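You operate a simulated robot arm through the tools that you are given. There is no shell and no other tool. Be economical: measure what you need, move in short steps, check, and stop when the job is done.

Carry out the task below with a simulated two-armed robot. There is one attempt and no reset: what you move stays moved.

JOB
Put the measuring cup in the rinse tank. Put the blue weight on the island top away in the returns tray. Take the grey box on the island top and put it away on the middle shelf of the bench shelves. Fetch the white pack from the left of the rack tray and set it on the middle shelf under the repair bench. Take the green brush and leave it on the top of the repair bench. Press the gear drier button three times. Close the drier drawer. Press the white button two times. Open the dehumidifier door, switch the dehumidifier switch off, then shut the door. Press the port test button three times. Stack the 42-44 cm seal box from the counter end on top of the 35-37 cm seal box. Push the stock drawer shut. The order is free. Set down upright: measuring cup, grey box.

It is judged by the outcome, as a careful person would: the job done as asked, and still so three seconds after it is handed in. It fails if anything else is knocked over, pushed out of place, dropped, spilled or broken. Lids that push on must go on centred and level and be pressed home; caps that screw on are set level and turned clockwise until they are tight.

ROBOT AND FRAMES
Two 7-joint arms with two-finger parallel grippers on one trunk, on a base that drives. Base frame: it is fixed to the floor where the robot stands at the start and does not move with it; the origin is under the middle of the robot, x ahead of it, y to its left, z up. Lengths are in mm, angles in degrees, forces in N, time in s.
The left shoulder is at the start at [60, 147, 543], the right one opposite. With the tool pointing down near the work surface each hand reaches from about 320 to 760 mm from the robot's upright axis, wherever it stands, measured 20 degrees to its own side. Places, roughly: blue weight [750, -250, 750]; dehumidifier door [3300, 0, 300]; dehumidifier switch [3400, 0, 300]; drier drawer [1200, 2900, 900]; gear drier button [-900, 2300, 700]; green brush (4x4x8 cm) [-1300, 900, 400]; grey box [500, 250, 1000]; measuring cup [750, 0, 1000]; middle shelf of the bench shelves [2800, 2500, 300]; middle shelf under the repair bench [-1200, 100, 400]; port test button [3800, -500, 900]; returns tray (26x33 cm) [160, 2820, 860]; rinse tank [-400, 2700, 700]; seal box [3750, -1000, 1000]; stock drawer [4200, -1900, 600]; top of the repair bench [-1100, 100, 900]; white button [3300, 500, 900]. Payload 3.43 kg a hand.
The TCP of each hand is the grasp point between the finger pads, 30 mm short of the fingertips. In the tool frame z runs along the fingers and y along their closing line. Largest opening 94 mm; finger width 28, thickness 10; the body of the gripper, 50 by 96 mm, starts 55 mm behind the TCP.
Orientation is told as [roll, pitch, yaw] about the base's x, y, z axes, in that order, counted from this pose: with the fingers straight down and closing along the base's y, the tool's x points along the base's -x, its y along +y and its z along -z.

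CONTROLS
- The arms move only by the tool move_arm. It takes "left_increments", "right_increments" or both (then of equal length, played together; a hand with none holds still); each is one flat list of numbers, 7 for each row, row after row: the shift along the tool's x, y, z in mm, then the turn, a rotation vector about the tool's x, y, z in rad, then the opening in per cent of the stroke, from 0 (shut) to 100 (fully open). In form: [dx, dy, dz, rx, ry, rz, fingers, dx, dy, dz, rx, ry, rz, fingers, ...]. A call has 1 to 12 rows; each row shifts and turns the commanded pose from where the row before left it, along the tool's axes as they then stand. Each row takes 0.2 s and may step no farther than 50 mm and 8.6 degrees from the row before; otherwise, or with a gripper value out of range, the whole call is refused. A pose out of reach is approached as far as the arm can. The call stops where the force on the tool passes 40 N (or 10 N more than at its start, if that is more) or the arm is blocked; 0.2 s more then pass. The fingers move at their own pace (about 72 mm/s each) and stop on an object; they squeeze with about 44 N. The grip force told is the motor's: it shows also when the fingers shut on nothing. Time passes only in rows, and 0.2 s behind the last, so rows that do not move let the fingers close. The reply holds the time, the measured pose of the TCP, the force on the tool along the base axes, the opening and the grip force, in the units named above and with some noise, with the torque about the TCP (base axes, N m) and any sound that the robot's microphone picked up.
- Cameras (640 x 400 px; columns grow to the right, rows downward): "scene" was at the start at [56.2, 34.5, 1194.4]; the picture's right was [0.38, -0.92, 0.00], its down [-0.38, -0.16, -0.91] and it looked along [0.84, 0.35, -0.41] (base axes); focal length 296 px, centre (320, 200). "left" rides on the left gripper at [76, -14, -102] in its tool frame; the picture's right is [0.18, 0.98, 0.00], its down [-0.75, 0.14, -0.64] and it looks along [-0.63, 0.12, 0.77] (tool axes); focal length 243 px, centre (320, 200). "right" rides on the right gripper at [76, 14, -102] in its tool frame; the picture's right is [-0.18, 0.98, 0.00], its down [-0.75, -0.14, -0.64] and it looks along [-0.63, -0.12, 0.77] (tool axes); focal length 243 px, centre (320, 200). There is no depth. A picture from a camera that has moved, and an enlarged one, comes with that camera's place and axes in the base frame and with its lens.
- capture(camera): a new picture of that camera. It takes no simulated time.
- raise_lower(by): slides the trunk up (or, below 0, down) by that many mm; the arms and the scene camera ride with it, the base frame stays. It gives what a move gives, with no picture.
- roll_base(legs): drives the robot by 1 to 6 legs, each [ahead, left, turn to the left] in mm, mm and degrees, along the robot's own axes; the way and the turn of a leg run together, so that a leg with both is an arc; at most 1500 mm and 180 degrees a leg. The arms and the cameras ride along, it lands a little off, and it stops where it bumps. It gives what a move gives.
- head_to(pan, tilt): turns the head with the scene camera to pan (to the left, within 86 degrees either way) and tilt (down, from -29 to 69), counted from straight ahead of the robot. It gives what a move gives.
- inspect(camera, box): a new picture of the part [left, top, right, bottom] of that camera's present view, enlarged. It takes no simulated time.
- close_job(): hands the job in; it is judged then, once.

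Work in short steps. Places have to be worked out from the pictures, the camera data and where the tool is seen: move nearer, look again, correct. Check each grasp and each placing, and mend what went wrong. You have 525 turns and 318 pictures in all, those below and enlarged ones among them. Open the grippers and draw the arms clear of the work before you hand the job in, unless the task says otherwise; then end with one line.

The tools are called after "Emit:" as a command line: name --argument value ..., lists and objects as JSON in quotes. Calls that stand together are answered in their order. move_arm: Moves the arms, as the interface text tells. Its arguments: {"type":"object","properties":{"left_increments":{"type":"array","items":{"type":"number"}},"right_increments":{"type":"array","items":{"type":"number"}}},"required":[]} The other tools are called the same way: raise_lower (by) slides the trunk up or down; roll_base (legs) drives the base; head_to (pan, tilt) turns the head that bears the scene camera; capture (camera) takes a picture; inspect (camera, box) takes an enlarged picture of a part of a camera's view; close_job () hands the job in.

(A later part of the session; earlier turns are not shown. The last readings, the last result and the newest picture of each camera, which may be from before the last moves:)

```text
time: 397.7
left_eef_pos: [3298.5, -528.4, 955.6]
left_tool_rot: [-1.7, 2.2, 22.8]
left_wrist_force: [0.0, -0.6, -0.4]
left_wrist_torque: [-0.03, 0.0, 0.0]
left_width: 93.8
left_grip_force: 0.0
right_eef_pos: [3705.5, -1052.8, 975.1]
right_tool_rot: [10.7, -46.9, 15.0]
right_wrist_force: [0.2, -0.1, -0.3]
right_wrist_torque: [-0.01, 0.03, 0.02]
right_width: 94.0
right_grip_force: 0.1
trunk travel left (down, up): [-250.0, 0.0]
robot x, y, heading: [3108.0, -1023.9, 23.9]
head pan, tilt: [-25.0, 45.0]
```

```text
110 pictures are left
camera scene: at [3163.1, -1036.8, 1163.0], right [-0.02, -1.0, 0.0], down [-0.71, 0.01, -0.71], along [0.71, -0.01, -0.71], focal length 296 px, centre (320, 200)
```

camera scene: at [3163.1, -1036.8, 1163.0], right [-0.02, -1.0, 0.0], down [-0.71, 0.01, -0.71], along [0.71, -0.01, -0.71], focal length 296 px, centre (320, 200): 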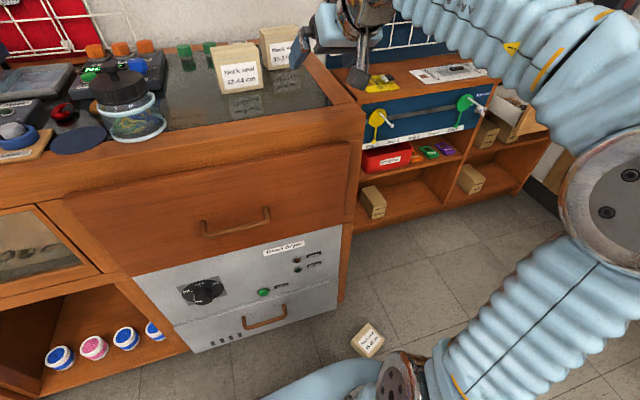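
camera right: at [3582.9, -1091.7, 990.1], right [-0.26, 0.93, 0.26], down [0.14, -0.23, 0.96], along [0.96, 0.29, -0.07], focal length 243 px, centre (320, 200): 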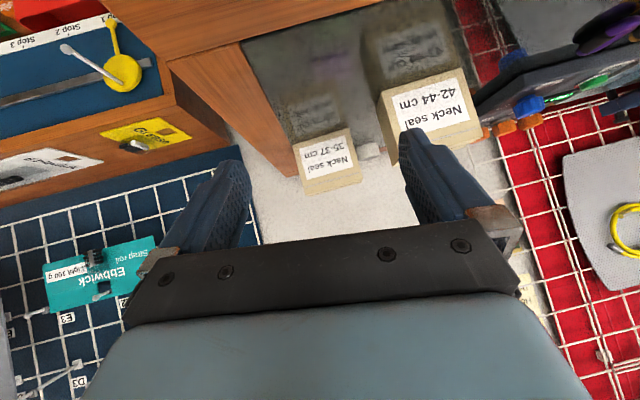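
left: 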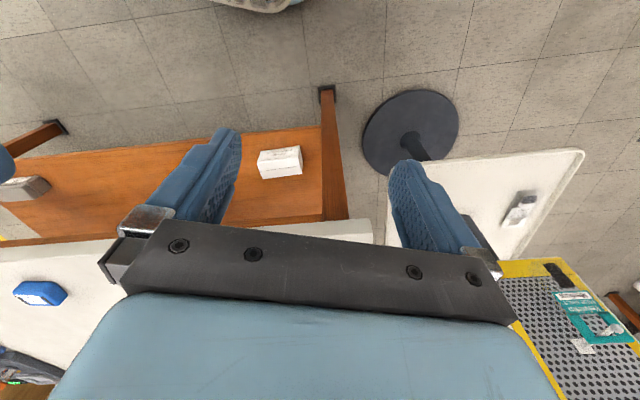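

The box fell to the floor at ≈(3561,-1224). I'll retrieve and restore it. Back away, shift right, lower the trunk and make the right hand vertical.

Emit:
roll_base --legs '[[-250, 0, 0], [0, -190, 0]]'

Emit:
raise_lower --by -250

Emit:
move_arm --right_increments '[0, 0, 10, 0, 0.13, 0, 100, 0, 0, 10, 0, 0.13, 0, 100, 0, 0, 10, 0, 0.13, 0, 100, 0, 0, 10, 0, 0.13, 0, 100, 0, 0, 10, 0, 0.13, 0, 100, 0, 0, 10, 0, 0.13, 0, 100, 0, 0, 0, 0, 0.03, 0, 100, 0, 0, 0, 0, 0, 0, 100]'

Emit:
capture --camera "scene"

```text
time: 400.6
left_eef_pos: [3147.2, -804.3, 956.0]
left_tool_rot: [-1.6, 2.2, 23.4]
left_wrist_force: [-0.6, 0.3, -0.6]
left_wrist_torque: [0.0, -0.02, 0.01]
left_width: 94.0
left_grip_force: 0.0
right_eef_pos: [3559.7, -1326.2, 976.2]
right_tool_rot: [10.6, -46.9, 15.7]
right_wrist_force: [0.7, 0.6, -0.5]
right_wrist_torque: [-0.01, 0.01, -0.01]
right_width: 93.8
right_grip_force: 0.1
trunk travel left (down, up): [-250.0, 0.0]
robot x, y, heading: [2959.4, -1301.6, 24.3]
head pan, tilt: [-25.0, 45.0]
```

```text
time: 403.2
left_eef_pos: [3146.7, -804.9, 705.0]
left_tool_rot: [-1.6, 2.2, 23.3]
left_wrist_force: [-0.2, 0.6, -0.3]
left_wrist_torque: [0.02, 0.03, 0.0]
left_width: 94.0
left_grip_force: 0.0
right_eef_pos: [3560.6, -1324.7, 725.7]
right_tool_rot: [10.7, -47.0, 15.7]
right_wrist_force: [-0.4, 0.5, 0.2]
right_wrist_torque: [0.02, -0.02, 0.04]
right_width: 93.9
right_grip_force: 0.0
trunk travel left (down, up): [0.0, 250.0]
robot x, y, heading: [2963.3, -1293.7, 24.8]
head pan, tilt: [-25.0, 45.0]
```

```text
time: 405.0
left_eef_pos: [3146.9, -803.5, 705.3]
left_tool_rot: [-1.6, 2.2, 23.4]
left_wrist_force: [0.2, 0.5, -0.4]
left_wrist_torque: [0.01, 0.0, -0.01]
left_width: 93.8
left_grip_force: 0.0
right_eef_pos: [3574.3, -1309.6, 667.7]
right_tool_rot: [7.3, -1.0, 23.4]
right_wrist_force: [-0.3, -0.8, 0.2]
right_wrist_torque: [0.01, -0.01, -0.02]
right_width: 94.1
right_grip_force: 0.2
right hand out of reach, approached as far as the arm can: row 6, 7
trunk travel left (down, up): [0.0, 250.0]
robot x, y, heading: [2962.1, -1300.6, 24.7]
head pan, tilt: [-25.0, 45.0]
```

```text
109 pictures are left
camera scene: at [3018.2, -1313.7, 912.9], right [-0.01, -1.0, 0.0], down [-0.71, 0.0, -0.71], along [0.71, 0.0, -0.71], focal length 296 px, centre (320, 200)
```

scene: 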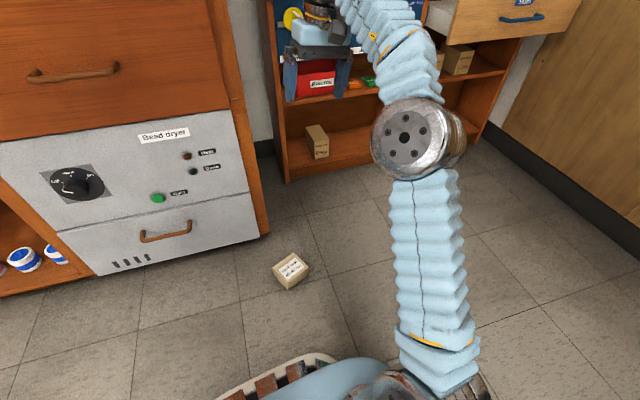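

Emit:
inspect --camera "scene" --box '[240, 230, 340, 310]'

Emit:
capture --camera "right"

```text
5.00 times, centred on (290, 270) of scene
camera zoom: at [3018.2, -1313.7, 912.9], right [-0.01, -1.0, 0.0], down [-0.71, 0.0, -0.71], along [0.71, 0.0, -0.71], focal length 1479 px, centre (470, -150)
```

zoom: 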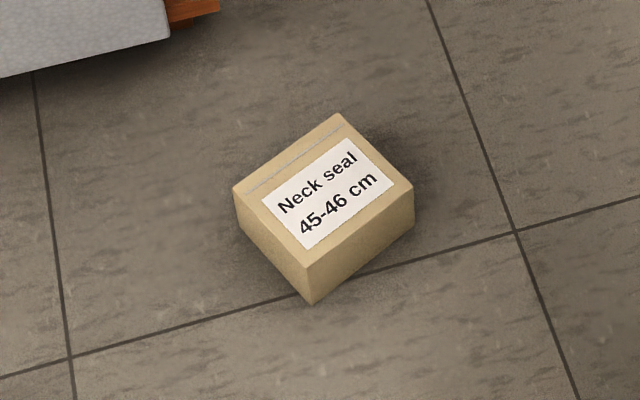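

```text
107 pictures are left
camera right: at [3502.3, -1338.7, 768.6], right [-0.22, 0.97, 0.13], down [0.77, 0.09, 0.63], along [0.6, 0.24, -0.76], focal length 243 px, centre (320, 200)
```

right: 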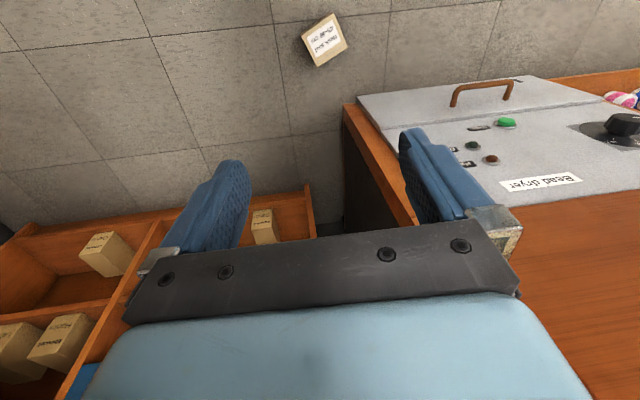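

Box measured ≈88×78×45 mm, lying label-up at (3565,-1215), yaw 43.5°. I'll grip it across its 88 mm width. Align and descend.

Emit:
move_arm --right_increments '[-10, 30, 15, 0.045, 0, -0.11, 100, -10, 30, 15, 0.045, 0, -0.11, 100, -10, 30, 15, 0.037, 0, -0.11, 100, 0, 0, 48, 0, 0, 0, 100, 0, 0, 48, 0, 0, 0, 100, 0, 0, 48, 0, 0, 0, 100, 0, 0, 48, 0, 0, 0, 100, 0, 0, 48, 0, 0, 0, 100, 0, 0, 48, 0, 0, 0, 100, 0, 0, 48, 0, 0, 0, 100, 0, 0, 48, 0, 0, 0, 100, 0, 0, 0, 0, 0, 0, 100]'

Emit:
capture --camera "right"

```text
time: 407.6
left_eef_pos: [3146.7, -803.5, 705.6]
left_tool_rot: [-1.6, 2.2, 23.4]
left_wrist_force: [0.4, -0.7, -0.7]
left_wrist_torque: [0.01, -0.02, -0.03]
left_width: 94.0
left_grip_force: 0.0
right_eef_pos: [3568.9, -1201.4, 244.1]
right_tool_rot: [-0.6, -2.0, 42.4]
right_wrist_force: [-0.2, 0.1, -0.3]
right_wrist_torque: [0.0, 0.02, -0.02]
right_width: 93.8
right_grip_force: 0.0
trunk travel left (down, up): [0.0, 250.0]
robot x, y, heading: [2963.7, -1300.0, 24.7]
head pan, tilt: [-25.0, 45.0]
```

```text
106 pictures are left
camera right: at [3498.8, -1244.2, 342.9], right [-0.52, 0.85, 0.0], down [0.63, 0.39, 0.67], along [0.57, 0.35, -0.74], focal length 243 px, centre (320, 200)
```

right: 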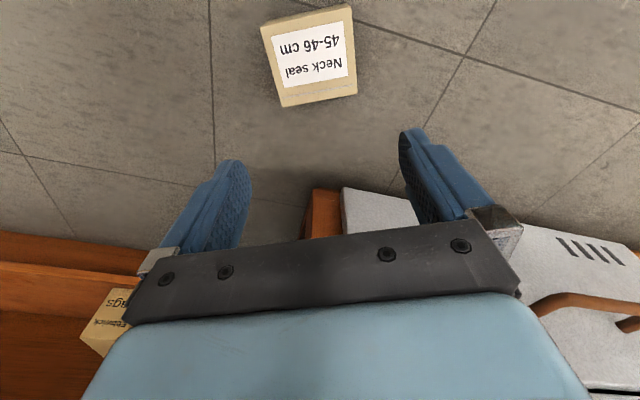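

Fine-align (16 back, 6 right, level) and descend to z≈95.

Emit:
move_arm --right_increments '[8, -3, 35, 0, 0.035, 0, 100, 8, -3, 35, 0.01, 0, 0, 100, 0, 0, 40, 0, 0, 0, 100, 0, 0, 38, 0, 0, 0, 100, 0, 0, 0, 0, 0, 0, 100]'

Emit:
capture --camera "right"

```text
time: 408.8
left_eef_pos: [3148.3, -804.2, 706.0]
left_tool_rot: [-1.5, 2.2, 23.4]
left_wrist_force: [0.2, 0.2, 0.2]
left_wrist_torque: [0.02, -0.02, 0.0]
left_width: 93.9
left_grip_force: 0.1
right_eef_pos: [3565.6, -1220.7, 96.3]
right_tool_rot: [-1.1, 0.0, 42.1]
right_wrist_force: [-0.1, -0.8, -0.5]
right_wrist_torque: [0.0, -0.02, 0.01]
right_width: 94.2
right_grip_force: 0.0
trunk travel left (down, up): [0.0, 250.0]
robot x, y, heading: [2959.7, -1301.9, 24.6]
head pan, tilt: [-25.0, 45.0]
```

```text
105 pictures are left
camera right: at [3497.1, -1259.7, 197.1], right [-0.52, 0.85, -0.02], down [0.64, 0.41, 0.64], along [0.56, 0.33, -0.76], focal length 243 px, centre (320, 200)
```

right: 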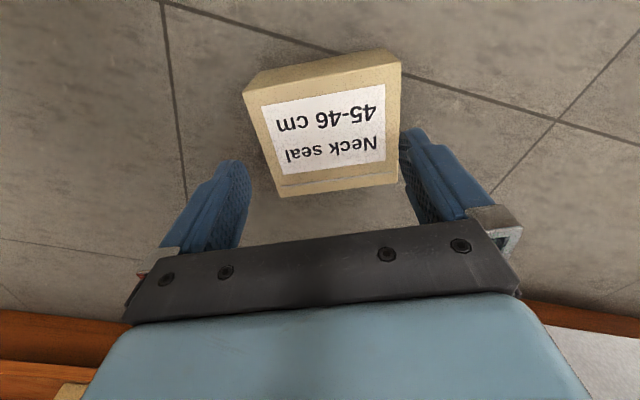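

Shift 6 mm left to centre, then check the finger clearance.

Emit:
move_arm --right_increments '[0, 6, 10, 0.01, 0, 0, 100, 0, 0, 9, 0, 0, 0, 100, 0, 0, 0, 0, 0, 0, 100]'

Emit:
capture --camera "right"

```text
time: 409.6
left_eef_pos: [3146.4, -803.0, 705.9]
left_tool_rot: [-1.6, 2.2, 23.4]
left_wrist_force: [0.9, -0.5, -0.9]
left_wrist_torque: [-0.02, 0.05, -0.01]
left_width: 93.8
left_grip_force: 0.0
right_eef_pos: [3561.3, -1216.5, 77.3]
right_tool_rot: [-1.7, 0.0, 42.2]
right_wrist_force: [-0.4, -0.5, 1.5]
right_wrist_torque: [-0.01, 0.03, -0.02]
right_width: 94.0
right_grip_force: 0.0
trunk travel left (down, up): [0.0, 250.0]
robot x, y, heading: [2965.1, -1305.3, 24.4]
head pan, tilt: [-25.0, 45.0]
```

```text
104 pictures are left
camera right: at [3492.7, -1255.3, 178.9], right [-0.52, 0.85, -0.03], down [0.64, 0.42, 0.65], along [0.56, 0.32, -0.76], focal length 243 px, centre (320, 200)
```

right: 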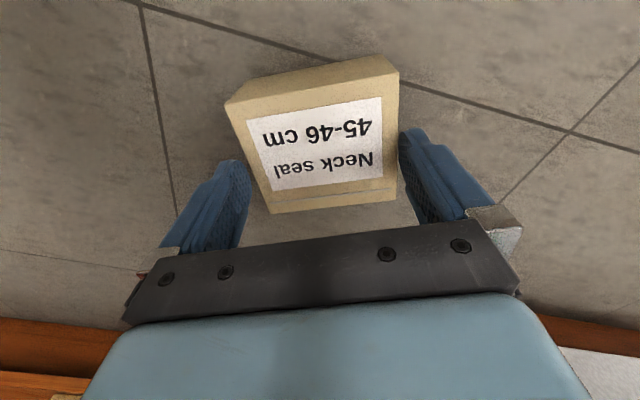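

Clearance across the width is too tight (~1 mm). I'll instead grip across the 78 mm side: raise and rotate the hand −90°.

Emit:
move_arm --right_increments '[0, 0, -40, -0.03, 0, 0, 100, 0, 0, -40, 0, 0, 0.131, 100, 0, 0, 0, 0, 0, 0.145, 100, 0, 0, 0, 0, 0, 0.145, 100, 0, 0, 0, 0, 0, 0.145, 100, 0, 0, 0, 0, 0, 0.145, 100, 0, 0, 0, 0, 0, 0.145, 100, 0, 0, 0, 0, 0, 0.145, 100, 0, 0, 0, 0, 0, 0.145, 100, 0, 0, 0, 0, 0, 0.145, 100, 0, 0, 0, 0, 0, 0.145, 100, 0, 0, 0, 0, 0, 0.134, 100]'

Emit:
capture --camera "right"

```text
time: 412.2
left_eef_pos: [3146.7, -803.0, 704.9]
left_tool_rot: [-1.6, 2.2, 23.5]
left_wrist_force: [0.0, 0.5, 0.4]
left_wrist_torque: [0.01, -0.01, -0.01]
left_width: 94.1
left_grip_force: 0.1
right_eef_pos: [3560.1, -1218.7, 158.8]
right_tool_rot: [0.0, -0.1, -47.9]
right_wrist_force: [0.9, -0.8, 0.2]
right_wrist_torque: [0.0, 0.03, -0.01]
right_width: 93.9
right_grip_force: 0.0
trunk travel left (down, up): [0.0, 250.0]
robot x, y, heading: [2963.1, -1301.1, 24.7]
head pan, tilt: [-25.0, 45.0]
```

```text
103 pictures are left
camera right: at [3519.2, -1152.2, 260.9], right [0.85, 0.52, 0.0], down [0.4, -0.65, 0.64], along [0.34, -0.55, -0.77], focal length 243 px, centre (320, 200)
```

right: 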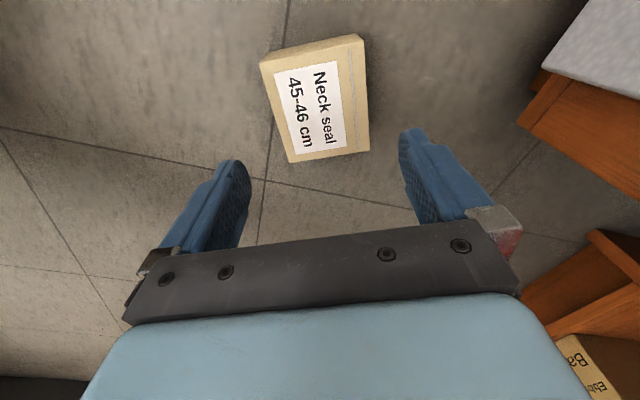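

Well centred with clearance. Descend to z≈36 and close.

Emit:
move_arm --right_increments '[0, 2, 40, 0, 0, 0, 100, 0, 0, 40, 0, 0, 0, 100, 0, 0, 30, 0, 0, 0, 100, 0, 0, 10, 0, 0, 0, 100, 0, 0, 0, 0, 0, 0, 100, 0, 0, 0, 0, 0, 0, 0, 0, 0, 0, 0, 0, 0, 0, 0, 0, 0, 0, 0, 0, 0]'

Emit:
move_arm --right_increments '[0, 0, -40, 0, 0, 0, 0, 0, 0, -40, 0, 0, 0, 0, 0, 0, 0, 0, 0, 0, 0]'

Emit:
capture --camera "right"

```text
time: 413.1
left_eef_pos: [3146.6, -803.6, 705.7]
left_tool_rot: [-1.6, 2.2, 23.3]
left_wrist_force: [1.0, -0.8, 0.1]
left_wrist_torque: [0.02, 0.01, -0.02]
left_width: 94.2
left_grip_force: 0.1
right_eef_pos: [3563.6, -1214.7, 52.9]
right_tool_rot: [-0.1, -0.1, -47.8]
right_wrist_force: [-4.9, -3.3, 14.7]
right_wrist_torque: [-0.47, 0.53, 0.04]
right_width: 94.1
right_grip_force: 0.1
trunk travel left (down, up): [0.0, 250.0]
robot x, y, heading: [2963.3, -1302.2, 24.4]
head pan, tilt: [-25.0, 45.0]
stopped in row 4 (right hand): the force on the tool passed its limit at 54 N (the readings are from after the stop); the commanded pose is now the measured one
```

```text
time: 413.9
left_eef_pos: [3147.5, -803.7, 706.5]
left_tool_rot: [-1.6, 2.2, 23.4]
left_wrist_force: [0.4, -0.1, -0.2]
left_wrist_torque: [-0.01, 0.05, 0.0]
left_width: 94.0
left_grip_force: 0.1
right_eef_pos: [3563.6, -1212.9, 130.9]
right_tool_rot: [-0.1, 0.0, -47.8]
right_wrist_force: [-0.1, 0.1, -0.8]
right_wrist_torque: [0.04, -0.02, -0.03]
right_width: 81.7
right_grip_force: 44.3
trunk travel left (down, up): [0.0, 250.0]
robot x, y, heading: [2965.3, -1297.5, 24.4]
head pan, tilt: [-25.0, 45.0]
```

```text
102 pictures are left
camera right: at [3521.7, -1146.3, 232.1], right [0.85, 0.52, 0.0], down [0.4, -0.65, 0.64], along [0.33, -0.55, -0.77], focal length 243 px, centre (320, 200)
```

right: 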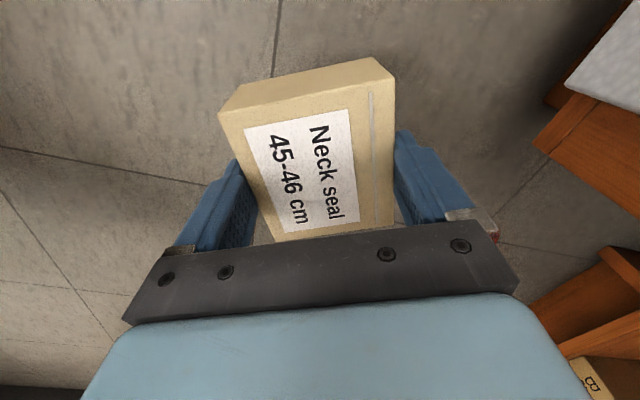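

Held (81.7 mm). Raise the trunk and the hand high, un-yawing the hand.

Emit:
raise_lower --by 250

Emit:
move_arm --right_increments '[0, 0, -48, 0, 0, -0.1, 0, 0, 0, -48, 0, 0, -0.1, 0, 0, 0, -48, 0, 0, -0.1, 0, 0, 0, -48, 0, 0, -0.1, 0, 0, 0, -48, 0, 0, -0.1, 0, 0, 0, -48, 0, 0, -0.1, 0, 0, 0, -48, 0, 0, -0.1, 0, 0, 0, -48, 0, 0, -0.1, 0, 0, 0, -48, 0, 0, -0.1, 0, 0, 0, -48, 0, 0, -0.1, 0, 0, 0, -48, 0, 0, -0.1, 0, 0, 0, -40, 0, 0, -0.14, 0]'

Emit:
capture --camera "right"

```text
time: 416.4
left_eef_pos: [3146.6, -804.2, 955.8]
left_tool_rot: [-1.7, 2.2, 23.3]
left_wrist_force: [-0.5, 0.2, 0.0]
left_wrist_torque: [-0.01, -0.02, 0.0]
left_width: 94.1
left_grip_force: 0.0
right_eef_pos: [3562.2, -1212.4, 380.3]
right_tool_rot: [-0.2, 0.0, -47.8]
right_wrist_force: [-0.7, -0.3, -1.8]
right_wrist_torque: [0.01, -0.01, 0.0]
right_width: 81.5
right_grip_force: 43.9
trunk travel left (down, up): [-250.0, 0.0]
robot x, y, heading: [2966.2, -1301.2, 24.6]
head pan, tilt: [-25.0, 45.0]
```

```text
time: 419.1
left_eef_pos: [3145.4, -803.5, 956.4]
left_tool_rot: [-1.6, 2.1, 23.4]
left_wrist_force: [-0.3, 0.4, 0.2]
left_wrist_torque: [0.0, -0.03, 0.02]
left_width: 94.1
left_grip_force: 0.1
right_eef_pos: [3532.8, -1231.3, 924.8]
right_tool_rot: [0.2, -0.1, 23.5]
right_wrist_force: [1.0, 0.5, -2.2]
right_wrist_torque: [0.04, 0.01, -0.01]
right_width: 81.4
right_grip_force: 42.9
right hand out of reach, approached as far as the arm can: row 11, 12
trunk travel left (down, up): [-250.0, 0.0]
robot x, y, heading: [2965.5, -1299.3, 24.8]
head pan, tilt: [-25.0, 45.0]
```

```text
101 pictures are left
camera right: at [3457.1, -1248.9, 1027.0], right [-0.22, 0.97, 0.0], down [0.75, 0.17, 0.64], along [0.63, 0.14, -0.77], focal length 243 px, centre (320, 200)
```

right: 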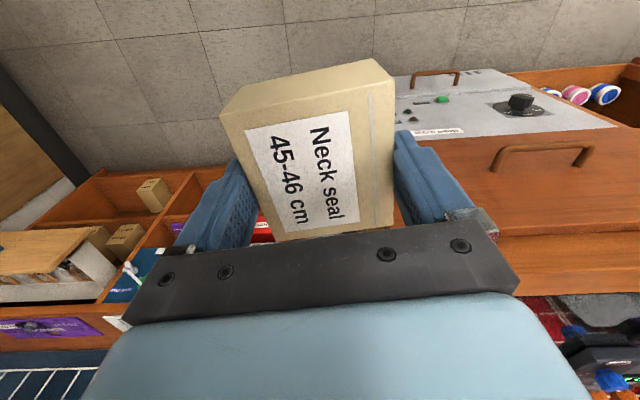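

Pitch the hand to horizontal, pulling back a little.

Emit:
move_arm --right_increments '[10, 0, 0, 0, -0.131, 0, 0, 10, 0, 0, 0, -0.131, 0, 0, 10, 0, 0, 0, -0.131, 0, 0, 0, 0, 0, 0, -0.131, 0, 0, 0, 0, 0, 0, -0.131, 0, 0, 0, 0, 0, 0, -0.131, 0, 0, 0, 0, 0, 0, -0.131, 0, 0, 0, 0, 0, 0, -0.131, 0, 0, 0, 0, 0, 0, -0.131, 0, 0, -10, 0, 0, 0, -0.131, 0, 0, -10, 0, 0, 0, -0.131, 0, 0, -20, 0, 0, 0, -0.131, 0, 0]'

Emit:
head_to --pan 0 --tilt 25

Emit:
capture --camera "scene"

```text
time: 421.6
left_eef_pos: [3147.9, -803.5, 954.7]
left_tool_rot: [-1.5, 2.1, 23.2]
left_wrist_force: [1.0, 0.0, 0.0]
left_wrist_torque: [0.0, -0.01, -0.01]
left_width: 93.9
left_grip_force: 0.1
right_eef_pos: [3515.8, -1236.8, 957.8]
right_tool_rot: [-72.9, -90.0, 96.0]
right_wrist_force: [-1.0, -1.5, -2.1]
right_wrist_torque: [-0.02, 0.03, 0.0]
right_width: 81.1
right_grip_force: 44.7
trunk travel left (down, up): [-250.0, 0.0]
robot x, y, heading: [2964.9, -1299.8, 24.9]
head pan, tilt: [-25.0, 45.0]
```

```text
time: 422.5
left_eef_pos: [3147.1, -804.3, 954.4]
left_tool_rot: [-1.6, 2.3, 23.3]
left_wrist_force: [-0.5, 0.0, -0.4]
left_wrist_torque: [0.0, -0.01, -0.02]
left_width: 93.9
left_grip_force: 0.1
right_eef_pos: [3516.2, -1236.9, 957.1]
right_tool_rot: [-44.4, -89.9, 67.5]
right_wrist_force: [0.3, -0.5, -1.5]
right_wrist_torque: [-0.02, 0.07, -0.02]
right_width: 81.2
right_grip_force: 43.7
trunk travel left (down, up): [-250.0, 0.0]
robot x, y, heading: [2963.8, -1297.7, 24.6]
head pan, tilt: [0.0, 25.0]
```

```text
100 pictures are left
camera scene: at [3020.8, -1274.9, 1193.5], right [0.42, -0.91, 0.0], down [-0.39, -0.18, -0.91], along [0.82, 0.38, -0.42], focal length 296 px, centre (320, 200)
```

scene: 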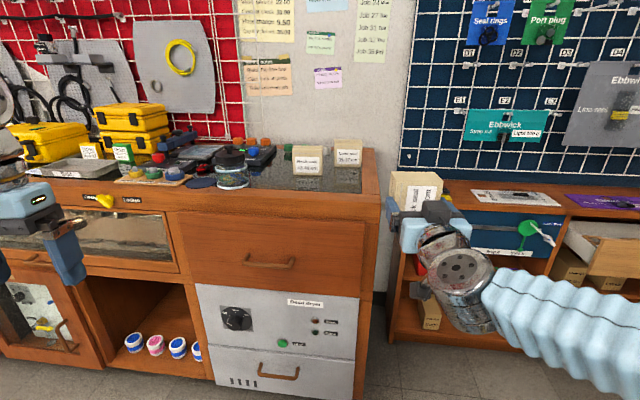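

Drive in (241 ahead, 54 left), then lower the box onto the counter on its side near its old place.

Emit:
roll_base --legs '[[241, 54, -1.9]]'

Emit:
capture --camera "scene"

```text
time: 424.3
left_eef_pos: [3357.6, -665.0, 956.0]
left_tool_rot: [-1.5, 2.2, 21.3]
left_wrist_force: [-0.2, -0.4, 0.6]
left_wrist_torque: [0.02, 0.02, -0.01]
left_width: 94.1
left_grip_force: 0.0
right_eef_pos: [3710.5, -1112.0, 956.5]
right_tool_rot: [-70.5, -89.9, 91.7]
right_wrist_force: [-0.4, -1.3, -1.8]
right_wrist_torque: [0.01, 0.05, 0.01]
right_width: 81.3
right_grip_force: 43.7
trunk travel left (down, up): [-250.0, 0.0]
robot x, y, heading: [3154.6, -1155.2, 22.1]
head pan, tilt: [0.0, 25.0]
```

```text
99 pictures are left
camera scene: at [3214.9, -1131.6, 1193.5], right [0.38, -0.92, 0.0], down [-0.39, -0.16, -0.91], along [0.84, 0.35, -0.42], focal length 296 px, centre (320, 200)
```

scene: 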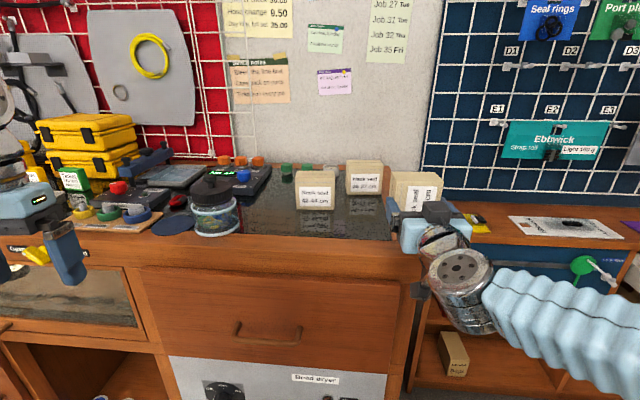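

Target the old spot (front ≈(3782,-1015)). Move left 63, ahead 95 and lower gently.

Emit:
move_arm --right_increments '[0, 21, 32, 0, 0, 0, 0, 0, 21, 32, 0, 0, 0, 0, 0, 21, 31, 0, 0, 0, 0, 20, 0, 0, 0, 0, 0, 0, 20, 0, 0, 0, 0, 0, 0, 0, 0, 0, 0, 0, 0, 0]'

Emit:
inspect --camera "scene" --box '[260, 130, 460, 270]'

```text
time: 425.1
left_eef_pos: [3357.4, -667.0, 955.6]
left_tool_rot: [-1.5, 2.3, 21.2]
left_wrist_force: [-0.4, 0.0, 0.0]
left_wrist_torque: [-0.02, -0.05, -0.01]
left_width: 94.0
left_grip_force: 0.0
right_eef_pos: [3762.5, -1039.1, 957.4]
right_tool_rot: [-69.7, -89.3, 90.8]
right_wrist_force: [-22.9, -21.3, 5.1]
right_wrist_torque: [-2.16, 2.83, 1.23]
right_width: 81.4
right_grip_force: 44.2
trunk travel left (down, up): [-250.0, 0.0]
robot x, y, heading: [3154.2, -1153.8, 22.5]
head pan, tilt: [0.0, 25.0]
stopped in row 3 (right hand): the force on the tool passed its limit at 119 N (the readings are from after the stop); the commanded pose is now the measured one
```

```text
2.86 times, centred on (360, 200) of scene
camera zoom: at [3211.8, -1134.1, 1193.9], right [0.38, -0.92, 0.0], down [-0.39, -0.16, -0.91], along [0.84, 0.35, -0.42], focal length 845 px, centre (206, 200)
```

zoom: 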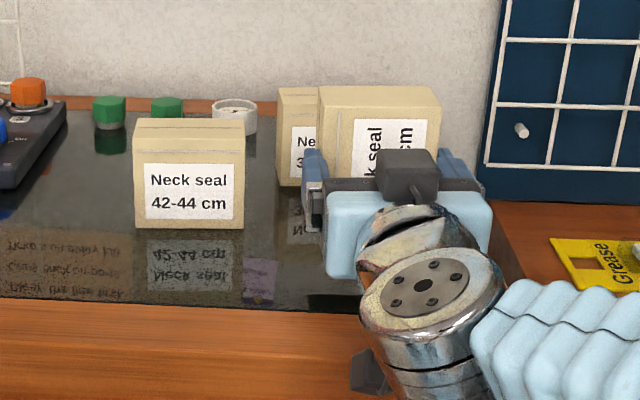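

The hand's camera block hit the counter's front edge. Back off 45 mm and set the box down a bit nearer to the edge.

Emit:
move_arm --right_increments '[0, 0, -45, 0, 0, 0, 0, 15, 0, 0, 0, 0, 0, 0, 10, 0, 0, 0, 0, 0, 0, 0, 0, 0, 0, 0, 0, 0]'

Emit:
move_arm --right_increments '[5, 0, 0, 0, 0, 0, 0, 5, 0, 0, 0, 0, 0, 0, 5, 0, 0, 0, 0, 0, 0, 5, 0, 0, 0, 0, 0, 0, 0, 0, 0, 0, 0, 0, 0]'

Emit:
inspect --camera "scene" --box '[260, 130, 460, 270]'

```text
time: 426.1
left_eef_pos: [3359.9, -665.3, 953.9]
left_tool_rot: [-1.5, 2.4, 21.3]
left_wrist_force: [-0.2, 0.5, -0.1]
left_wrist_torque: [-0.03, 0.0, 0.03]
left_width: 93.9
left_grip_force: 0.0
right_eef_pos: [3722.2, -1050.6, 929.6]
right_tool_rot: [-51.6, -89.2, 72.6]
right_wrist_force: [0.2, -0.8, -0.9]
right_wrist_torque: [-0.01, 0.03, 0.0]
right_width: 81.3
right_grip_force: 44.1
trunk travel left (down, up): [-250.0, 0.0]
robot x, y, heading: [3159.0, -1155.1, 22.6]
head pan, tilt: [0.0, 25.0]
```

```text
time: 427.3
left_eef_pos: [3359.3, -665.4, 955.8]
left_tool_rot: [-1.6, 2.3, 21.2]
left_wrist_force: [0.0, 0.6, -1.0]
left_wrist_torque: [-0.02, 0.0, -0.03]
left_width: 94.1
left_grip_force: 0.0
right_eef_pos: [3722.5, -1052.5, 912.9]
right_tool_rot: [-79.2, -89.5, 100.2]
right_wrist_force: [3.9, 3.6, 16.0]
right_wrist_torque: [1.09, -0.82, -0.13]
right_width: 81.3
right_grip_force: 43.8
trunk travel left (down, up): [-250.0, 0.0]
robot x, y, heading: [3155.7, -1154.5, 22.3]
head pan, tilt: [0.0, 25.0]
```

```text
2.86 times, centred on (360, 200) of scene
camera zoom: at [3214.1, -1131.7, 1193.8], right [0.38, -0.92, 0.0], down [-0.39, -0.16, -0.91], along [0.84, 0.35, -0.42], focal length 845 px, centre (206, 200)
```

zoom: 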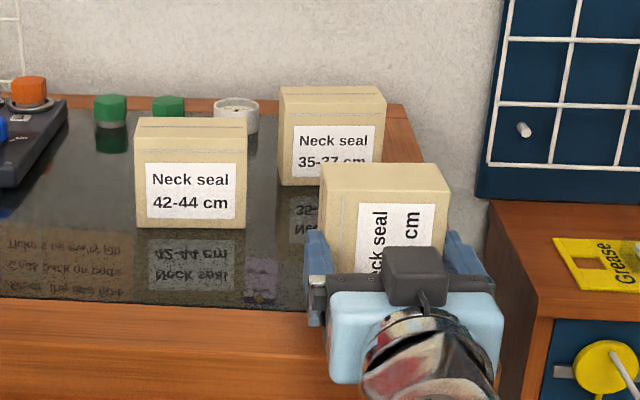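

Contact (counter ≈ 869). Release and back out.

Emit:
move_arm --right_increments '[-1.5, 0, 0, 0, 0, 0, 0, 0, 0, 0, 0, 0, 0, 100, 0, 0, 0, 0, 0, 0, 100, 0, 0, 0, 0, 0, 0, 100, 0, 0, -15, 0, 0, 0, 100, 0, 0, -30, 0, 0, 0, 100, 0, 0, -40, 0, 0, 0, 100, 0, 0, -20, 0, 0, 0, 100]'

Emit:
inspect --camera "scene" --box '[260, 130, 460, 270]'

```text
time: 429.1
left_eef_pos: [3359.0, -666.3, 955.1]
left_tool_rot: [-1.4, 2.4, 21.1]
left_wrist_force: [1.2, -0.9, 0.0]
left_wrist_torque: [-0.01, 0.01, -0.01]
left_width: 93.9
left_grip_force: 0.1
right_eef_pos: [3623.7, -1090.0, 913.5]
right_tool_rot: [-55.1, -89.3, 76.2]
right_wrist_force: [-0.2, 0.3, 0.1]
right_wrist_torque: [0.04, -0.04, 0.01]
right_width: 93.9
right_grip_force: 0.0
trunk travel left (down, up): [-250.0, 0.0]
robot x, y, heading: [3155.0, -1154.4, 22.5]
head pan, tilt: [0.0, 25.0]
```

```text
2.86 times, centred on (360, 200) of scene
camera zoom: at [3214.9, -1131.7, 1193.5], right [0.38, -0.92, 0.0], down [-0.39, -0.16, -0.91], along [0.84, 0.35, -0.42], focal length 845 px, centre (206, 200)
```

zoom: 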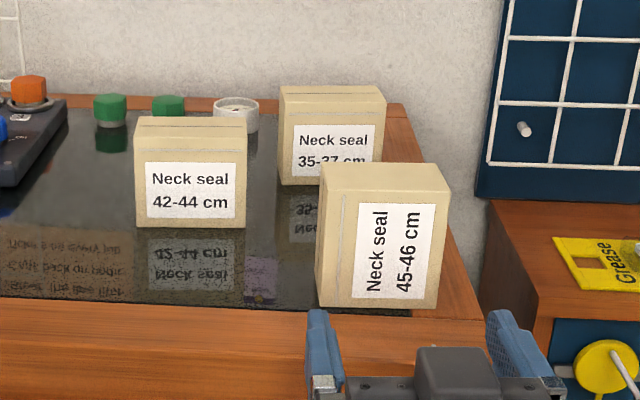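

Box stands on its side at essentially its old spot. Now go vertical, yaw −90°, to grip it from above across its depth. First raise and rotate the hand.

Emit:
move_arm --right_increments '[-40, 0, -10, 0, 0, 0, 100, -40, 0, -10, 0, 0.13, 0, 100, -30, 0, -10, 0, 0.145, 0, 100, 0, 0, 0, 0, 0.145, 0, 100, 0, 0, 0, 0, 0.145, 0, 100, 0, 0, 0, 0, 0.145, 0, 100, 0, 0, 0, 0, 0.145, 0, 100, 0, 0, 0, 0, 0.145, 0, 100, 0, 0, 0, 0, 0.145, 0, 100, 0, 0, 0, 0, 0.145, 0, 100, 0, 0, 0, 0, 0.145, 0, 100, 0, 0, 0, 0, 0.14, 0, 100]'

Emit:
move_arm --right_increments '[0, 0, 0, 0, 0, 0.145, 100, 0, 0, 0, 0, 0, 0.145, 100, 0, 0, 0, 0, 0, 0.145, 100, 0, 0, 0, 0, 0, 0.145, 100, 0, 0, 0, 0, 0, 0.145, 100, 0, 0, 0, 0, 0, 0.145, 100, 0, 0, 0, 0, 0, 0.145, 100, 0, 0, 0, 0, 0, 0.145, 100, 0, 0, 0, 0, 0, 0.145, 100, 0, 0, 0, 0, 0, 0.145, 100, 0, 0, 0, 0, 0, 0.12, 100]'

Emit:
roll_base --legs '[[70, 0, 0]]'

Emit:
capture --camera "right"

```text
time: 431.7
left_eef_pos: [3358.8, -665.3, 954.4]
left_tool_rot: [-1.6, 2.3, 21.3]
left_wrist_force: [-0.4, -0.1, 1.0]
left_wrist_torque: [-0.01, -0.07, -0.02]
left_width: 93.9
left_grip_force: 0.0
right_eef_pos: [3593.2, -1101.8, 977.3]
right_tool_rot: [-0.5, 0.5, 21.3]
right_wrist_force: [-0.8, 1.1, -0.1]
right_wrist_torque: [-0.01, -0.02, 0.0]
right_width: 93.9
right_grip_force: 0.1
right hand out of reach, approached as far as the arm can: row 11, 12
trunk travel left (down, up): [-250.0, 0.0]
robot x, y, heading: [3151.1, -1158.7, 22.4]
head pan, tilt: [0.0, 25.0]
```

```text
time: 434.1
left_eef_pos: [3360.0, -665.0, 954.9]
left_tool_rot: [-1.5, 2.4, 21.2]
left_wrist_force: [-0.4, -0.9, 0.6]
left_wrist_torque: [-0.01, -0.01, 0.01]
left_width: 93.7
left_grip_force: 0.0
right_eef_pos: [3594.2, -1103.6, 976.4]
right_tool_rot: [-0.6, -0.6, -69.2]
right_wrist_force: [-0.4, -0.3, 0.5]
right_wrist_torque: [-0.03, 0.02, 0.0]
right_width: 94.0
right_grip_force: 0.0
trunk travel left (down, up): [-250.0, 0.0]
robot x, y, heading: [3152.3, -1152.6, 22.2]
head pan, tilt: [0.0, 25.0]
```

```text
time: 435.1
left_eef_pos: [3424.1, -637.7, 954.9]
left_tool_rot: [-1.6, 2.4, 21.3]
left_wrist_force: [0.0, -1.0, -0.5]
left_wrist_torque: [0.01, 0.0, -0.03]
left_width: 93.9
left_grip_force: 0.1
right_eef_pos: [3658.8, -1074.8, 977.1]
right_tool_rot: [-0.6, -0.7, -68.8]
right_wrist_force: [-0.2, 0.4, 0.0]
right_wrist_torque: [0.0, 0.01, 0.0]
right_width: 93.9
right_grip_force: 0.1
trunk travel left (down, up): [-250.0, 0.0]
robot x, y, heading: [3222.0, -1127.7, 22.6]
head pan, tilt: [0.0, 25.0]
```

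```text
95 pictures are left
camera right: at [3645.3, -997.3, 1077.7], right [0.98, 0.18, -0.01], down [0.14, -0.74, 0.65], along [0.11, -0.64, -0.76], focal length 243 px, centre (320, 200)
```

right: 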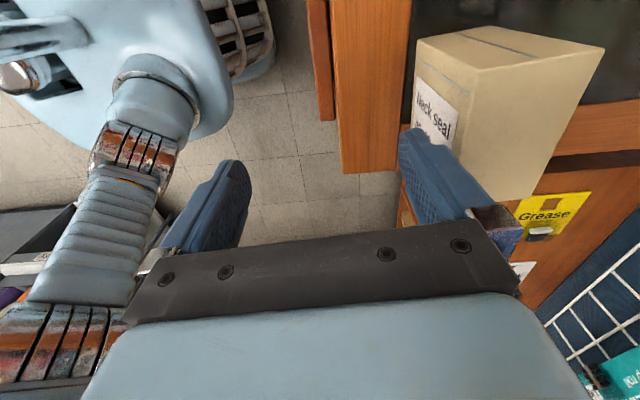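

Raise 28, move 97 forward over the box, then check.

Emit:
move_arm --right_increments '[0, 0, -28, 0, 0, 0, 100, 0, 33, 0, 0, 0, 0, 100, -1.5, 32, 0, 0, 0, 0, 100, -1.5, 32, 0, 0, 0, 0, 100, 0, 0, 0, 0, 0, 0, 100]'

Emit:
capture --camera "right"

```text
time: 436.0
left_eef_pos: [3423.7, -639.2, 955.5]
left_tool_rot: [-1.6, 2.3, 21.3]
left_wrist_force: [-0.5, -0.3, 0.0]
left_wrist_torque: [-0.01, -0.01, 0.02]
left_width: 94.1
left_grip_force: 0.1
right_eef_pos: [3717.2, -1057.1, 962.4]
right_tool_rot: [0.5, 0.0, -68.6]
right_wrist_force: [-3.4, 0.2, 18.2]
right_wrist_torque: [0.39, -0.93, -0.03]
right_width: 91.7
right_grip_force: 0.1
right hand out of reach, approached as far as the arm can: row 1, 2, 3, 4
trunk travel left (down, up): [-250.0, 0.0]
robot x, y, heading: [3220.6, -1132.3, 22.7]
head pan, tilt: [0.0, 25.0]
stopped in row 4 (right hand): the force on the tool passed its limit at 50 N (the readings are from after the stop); the commanded pose is now the measured one
```

```text
94 pictures are left
camera right: at [3701.3, -981.1, 1063.9], right [0.98, 0.19, 0.01], down [0.14, -0.75, 0.64], along [0.13, -0.63, -0.77], focal length 243 px, centre (320, 200)
```

right: 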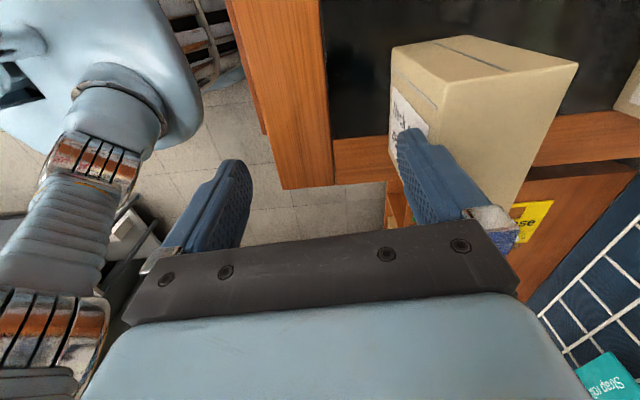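

Reach-limited at that height. Back the hand off, drive 110 closer, and redo.

Emit:
move_arm --right_increments '[0, -40, 0, 0, 0, 0, 100, 0, -45, 0, 0, 0, 0, 100, 0, -45, 0, 0, 0, 0, 100, 0, -40, -20, 0, 0, 0, 100, 0, 0, -25, 0, 0, 0, 100, 0, 0, 0, 0, 0, 0, 100]'

Emit:
roll_base --legs '[[110, 0, 0]]'

Emit:
inspect --camera "scene" --box '[260, 130, 500, 300]'

```text
time: 437.4
left_eef_pos: [3424.0, -637.7, 954.6]
left_tool_rot: [-1.6, 2.4, 21.3]
left_wrist_force: [0.2, -0.6, -0.4]
left_wrist_torque: [0.02, -0.03, -0.01]
left_width: 93.9
left_grip_force: 0.1
right_eef_pos: [3559.4, -1117.3, 989.3]
right_tool_rot: [0.3, -0.1, -68.7]
right_wrist_force: [0.6, -0.2, -0.1]
right_wrist_torque: [0.0, -0.04, 0.02]
right_width: 94.1
right_grip_force: 0.1
right hand out of reach, approached as far as the arm can: row 5
trunk travel left (down, up): [-250.0, 0.0]
robot x, y, heading: [3221.5, -1129.7, 22.6]
head pan, tilt: [0.0, 25.0]
```

```text
time: 438.6
left_eef_pos: [3527.7, -596.0, 954.5]
left_tool_rot: [-1.5, 2.4, 21.2]
left_wrist_force: [-0.7, 0.3, 0.3]
left_wrist_torque: [-0.02, -0.01, -0.02]
left_width: 94.0
left_grip_force: 0.0
right_eef_pos: [3660.6, -1075.2, 990.4]
right_tool_rot: [0.3, -0.1, -68.8]
right_wrist_force: [-0.8, 0.2, -0.8]
right_wrist_torque: [-0.01, 0.0, 0.03]
right_width: 94.1
right_grip_force: 0.1
trunk travel left (down, up): [-250.0, 0.0]
robot x, y, heading: [3324.0, -1085.2, 22.3]
head pan, tilt: [0.0, 25.0]
```

```text
2.35 times, centred on (380, 215) of scene
camera zoom: at [3381.4, -1062.7, 1193.5], right [0.38, -0.92, 0.0], down [-0.39, -0.16, -0.91], along [0.84, 0.35, -0.42], focal length 696 px, centre (179, 165)
```

zoom: 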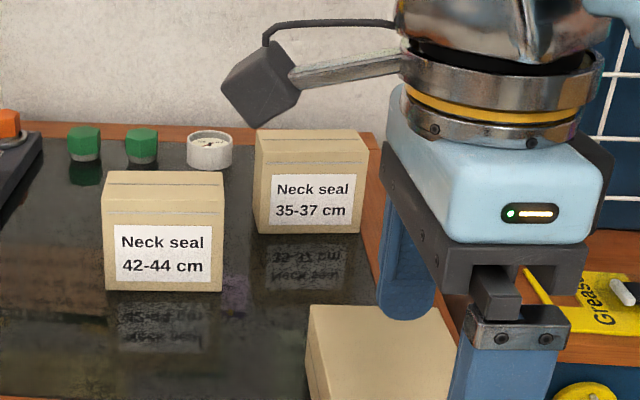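

Only ~3 mm clearance over the top, so I'll straddle it from the right side: go right 90, forward 90, down, then left.

Emit:
move_arm --right_increments '[-45, 0, 0, 0, 0, 0, 100, -45, 0, 0, 0, 0, 0, 100, 0, 45, 0, 0, 0, 0, 100, 0, 45, 0, 0, 0, 0, 100, 0, 0, 25, 0, 0, 0, 100, 0, 0, 25, 0, 0, 0, 100, 0, 0, 0, 0, 0, 0, 100]'

Emit:
capture --camera "right"

```text
time: 440.2
left_eef_pos: [3526.1, -595.7, 955.1]
left_tool_rot: [-1.4, 2.5, 21.2]
left_wrist_force: [0.9, 0.0, 0.2]
left_wrist_torque: [0.03, 0.0, -0.02]
left_width: 94.0
left_grip_force: 0.1
right_eef_pos: [3773.0, -1107.3, 937.0]
right_tool_rot: [0.3, -0.1, -68.7]
right_wrist_force: [0.4, -0.9, -0.2]
right_wrist_torque: [-0.03, 0.01, -0.01]
right_width: 93.9
right_grip_force: 0.0
right hand out of reach, approached as far as the arm can: row 1, 3
trunk travel left (down, up): [-250.0, 0.0]
robot x, y, heading: [3320.7, -1088.0, 22.5]
head pan, tilt: [0.0, 25.0]
```

```text
92 pictures are left
camera right: at [3757.1, -1032.3, 1039.0], right [0.98, 0.18, 0.01], down [0.14, -0.75, 0.64], along [0.12, -0.63, -0.77], focal length 243 px, centre (320, 200)
```

right: 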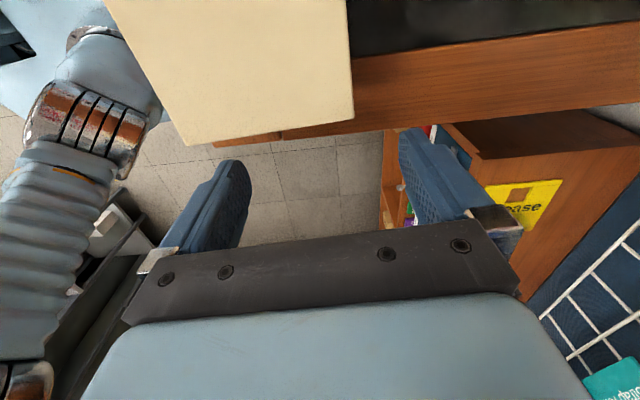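

Box spans front–back roughly centred 14 mm nearer than the TCP. Shift back 14, then slide left 75 to straddle it.

Emit:
move_arm --right_increments '[0, -14, 0, 0, 0, 0, 100, 20, 0, 0, 0, 0, 0, 100, 20, 0, 0, 0, 0, 0, 100, 0, 0, 0, 0, 0, 0, 100]'

Emit:
capture --camera "right"

```text
time: 441.2
left_eef_pos: [3525.8, -596.9, 954.1]
left_tool_rot: [-1.5, 2.4, 21.2]
left_wrist_force: [-0.6, 0.9, 1.1]
left_wrist_torque: [0.0, 0.02, 0.03]
left_width: 94.3
left_grip_force: 0.0
right_eef_pos: [3745.5, -1076.3, 937.3]
right_tool_rot: [0.3, -0.1, -68.8]
right_wrist_force: [0.2, 0.1, 0.2]
right_wrist_torque: [0.03, 0.03, 0.02]
right_width: 94.2
right_grip_force: 0.0
trunk travel left (down, up): [-250.0, 0.0]
robot x, y, heading: [3323.5, -1086.1, 22.5]
head pan, tilt: [0.0, 25.0]
```

```text
91 pictures are left
camera right: at [3730.2, -1000.3, 1039.4], right [0.98, 0.18, 0.01], down [0.14, -0.75, 0.64], along [0.12, -0.63, -0.77], focal length 243 px, centre (320, 200)
```

right: 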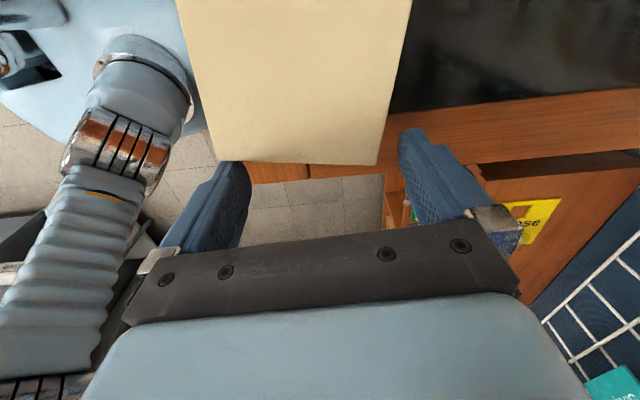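

Good straddle alignment. Slide left 58 and close gently.

Emit:
move_arm --right_increments '[0, -4, 0, 0, 0, 0, 100, 20, 0, 0, 0, 0, 0, 100, 20, 0, 0, 0, 0, 0, 100, 18, 0, 0, 0, 0, 0, 100, 0, 0, 0, 0, 0, 0, 0, 0, 0, 0, 0, 0, 0, 0, 0, 0, 0, 0, 0, 0, 0, 0, 0, 0, 0, 0, 0, 0]'

Emit:
capture --camera "right"

```text
time: 443.0
left_eef_pos: [3526.8, -596.2, 955.0]
left_tool_rot: [-1.4, 2.4, 21.1]
left_wrist_force: [0.0, 0.4, 0.5]
left_wrist_torque: [0.0, -0.02, 0.02]
left_width: 94.1
left_grip_force: 0.1
right_eef_pos: [3720.5, -1025.8, 934.2]
right_tool_rot: [0.3, -0.1, -68.8]
right_wrist_force: [-0.6, 0.0, 0.6]
right_wrist_torque: [0.01, 0.01, 0.01]
right_width: 0.2
right_grip_force: 32.5
trunk travel left (down, up): [-250.0, 0.0]
robot x, y, heading: [3323.7, -1088.6, 22.4]
head pan, tilt: [0.0, 25.0]
```

```text
90 pictures are left
camera right: at [3704.5, -949.9, 1037.3], right [0.98, 0.18, 0.01], down [0.14, -0.75, 0.64], along [0.12, -0.63, -0.77], focal length 243 px, centre (320, 200)
```

right: 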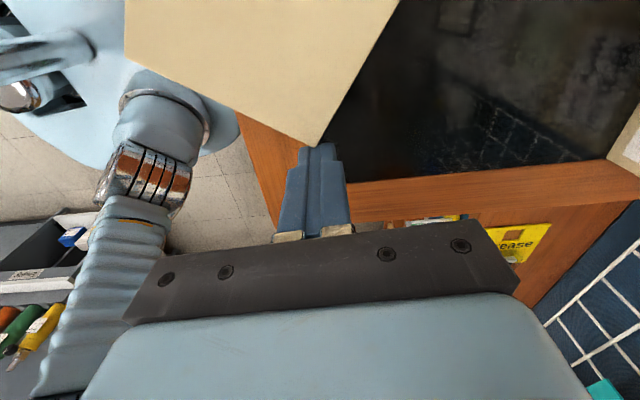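

The box was pushed instead. Raise the hand and look.

Emit:
move_arm --right_increments '[-40, 0, 0, 0, 0, 0, 0, -40, 0, -10, 0, 0, 0, 0, -40, 0, -20, 0, 0, 0, 0, 0, 0, -20, 0, 0, 0, 0]'

Emit:
capture --camera "scene"

```text
time: 444.0
left_eef_pos: [3526.2, -597.0, 954.4]
left_tool_rot: [-1.5, 2.4, 21.2]
left_wrist_force: [-0.1, -0.7, -0.1]
left_wrist_torque: [-0.01, -0.03, 0.01]
left_width: 94.1
left_grip_force: 0.2
right_eef_pos: [3762.0, -1136.3, 981.6]
right_tool_rot: [0.1, -0.1, -68.6]
right_wrist_force: [0.1, 0.2, 0.7]
right_wrist_torque: [0.02, 0.03, 0.01]
right_width: 0.0
right_grip_force: 32.8
right hand out of reach, approached as far as the arm can: row 4
trunk travel left (down, up): [-250.0, 0.0]
robot x, y, heading: [3319.3, -1086.5, 23.0]
head pan, tilt: [0.0, 25.0]
```

```text
89 pictures are left
camera scene: at [3381.4, -1062.7, 1193.5], right [0.38, -0.92, 0.0], down [-0.39, -0.16, -0.91], along [0.84, 0.35, -0.42], focal length 296 px, centre (320, 200)
```

scene: 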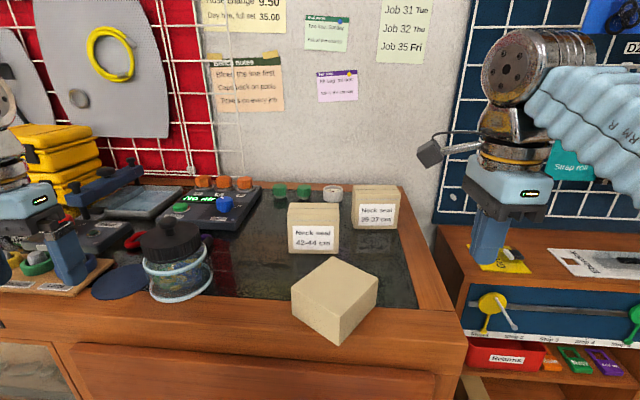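

The box is lying face-down near the counter edge now. Zoom to identify its orientation.

Emit:
inspect --camera "scene" --box '[260, 230, 420, 360]'

```text
3.08 times, centred on (340, 295) of scene
camera zoom: at [3381.4, -1062.7, 1193.5], right [0.38, -0.92, 0.0], down [-0.39, -0.16, -0.91], along [0.84, 0.35, -0.42], focal length 910 px, centre (258, -92)
```

zoom: 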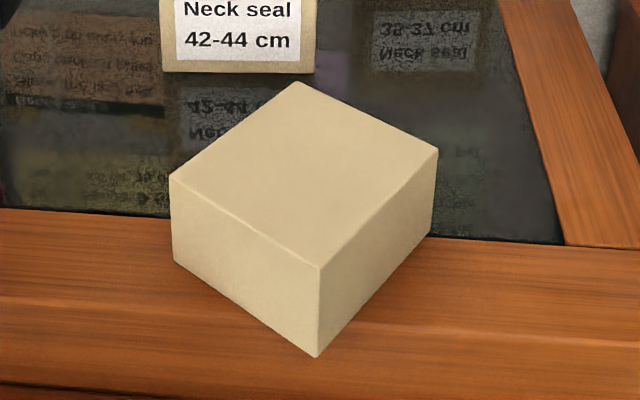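

Top-face geometry: centre ≈(3682,-960), box "up" axis heading ≈73°. I'll pick it (closing along 79 mm), rotate it so its top faces me overhanging the edge, then re-pinch. Move over it.

Emit:
move_arm --right_increments '[39, -2, 0, 0, 0, 0, 100, 39, -2, 0, 0, 0, 0, 100, 39, -2, 0, 0, 0, 0, 100, 39, -2, 0, 0, 0, 0, 100, 37, -2, 0, 0, 0, 0, 100, 0, 0, 0, 0, 0, -0.145, 100, 0, 0, 0, 0, 0, -0.145, 100, 0, 0, 0, 0, 0, -0.145, 100, 0, 0, 0, 0, 0, -0.145, 100, 0, 0, 0, 0, 0, -0.145, 100, 0, 0, 0, 0, 0, -0.145, 100, 0, 0, 0, 0, 0, -0.03, 100]'

Emit:
capture --camera "right"

```text
time: 446.6
left_eef_pos: [3526.2, -596.1, 954.2]
left_tool_rot: [-1.5, 2.3, 21.3]
left_wrist_force: [-0.1, -0.4, 0.1]
left_wrist_torque: [-0.03, 0.01, -0.02]
left_width: 94.0
left_grip_force: 0.1
right_eef_pos: [3687.1, -960.3, 977.1]
right_tool_rot: [0.1, -0.3, -17.1]
right_wrist_force: [-0.9, 0.5, 0.6]
right_wrist_torque: [0.0, -0.02, 0.01]
right_width: 94.1
right_grip_force: 0.1
trunk travel left (down, up): [-250.0, 0.0]
robot x, y, heading: [3323.5, -1088.2, 22.7]
head pan, tilt: [0.0, 25.0]
```

```text
87 pictures are left
camera right: at [3616.3, -922.8, 1079.7], right [0.46, 0.89, 0.0], down [0.68, -0.36, 0.65], along [0.57, -0.3, -0.76], focal length 243 px, centre (320, 200)
```

right: 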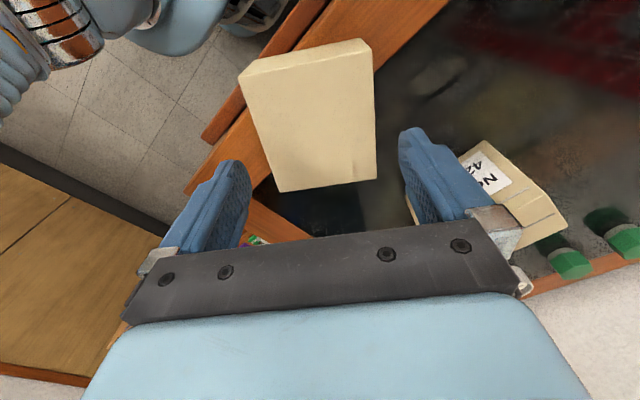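

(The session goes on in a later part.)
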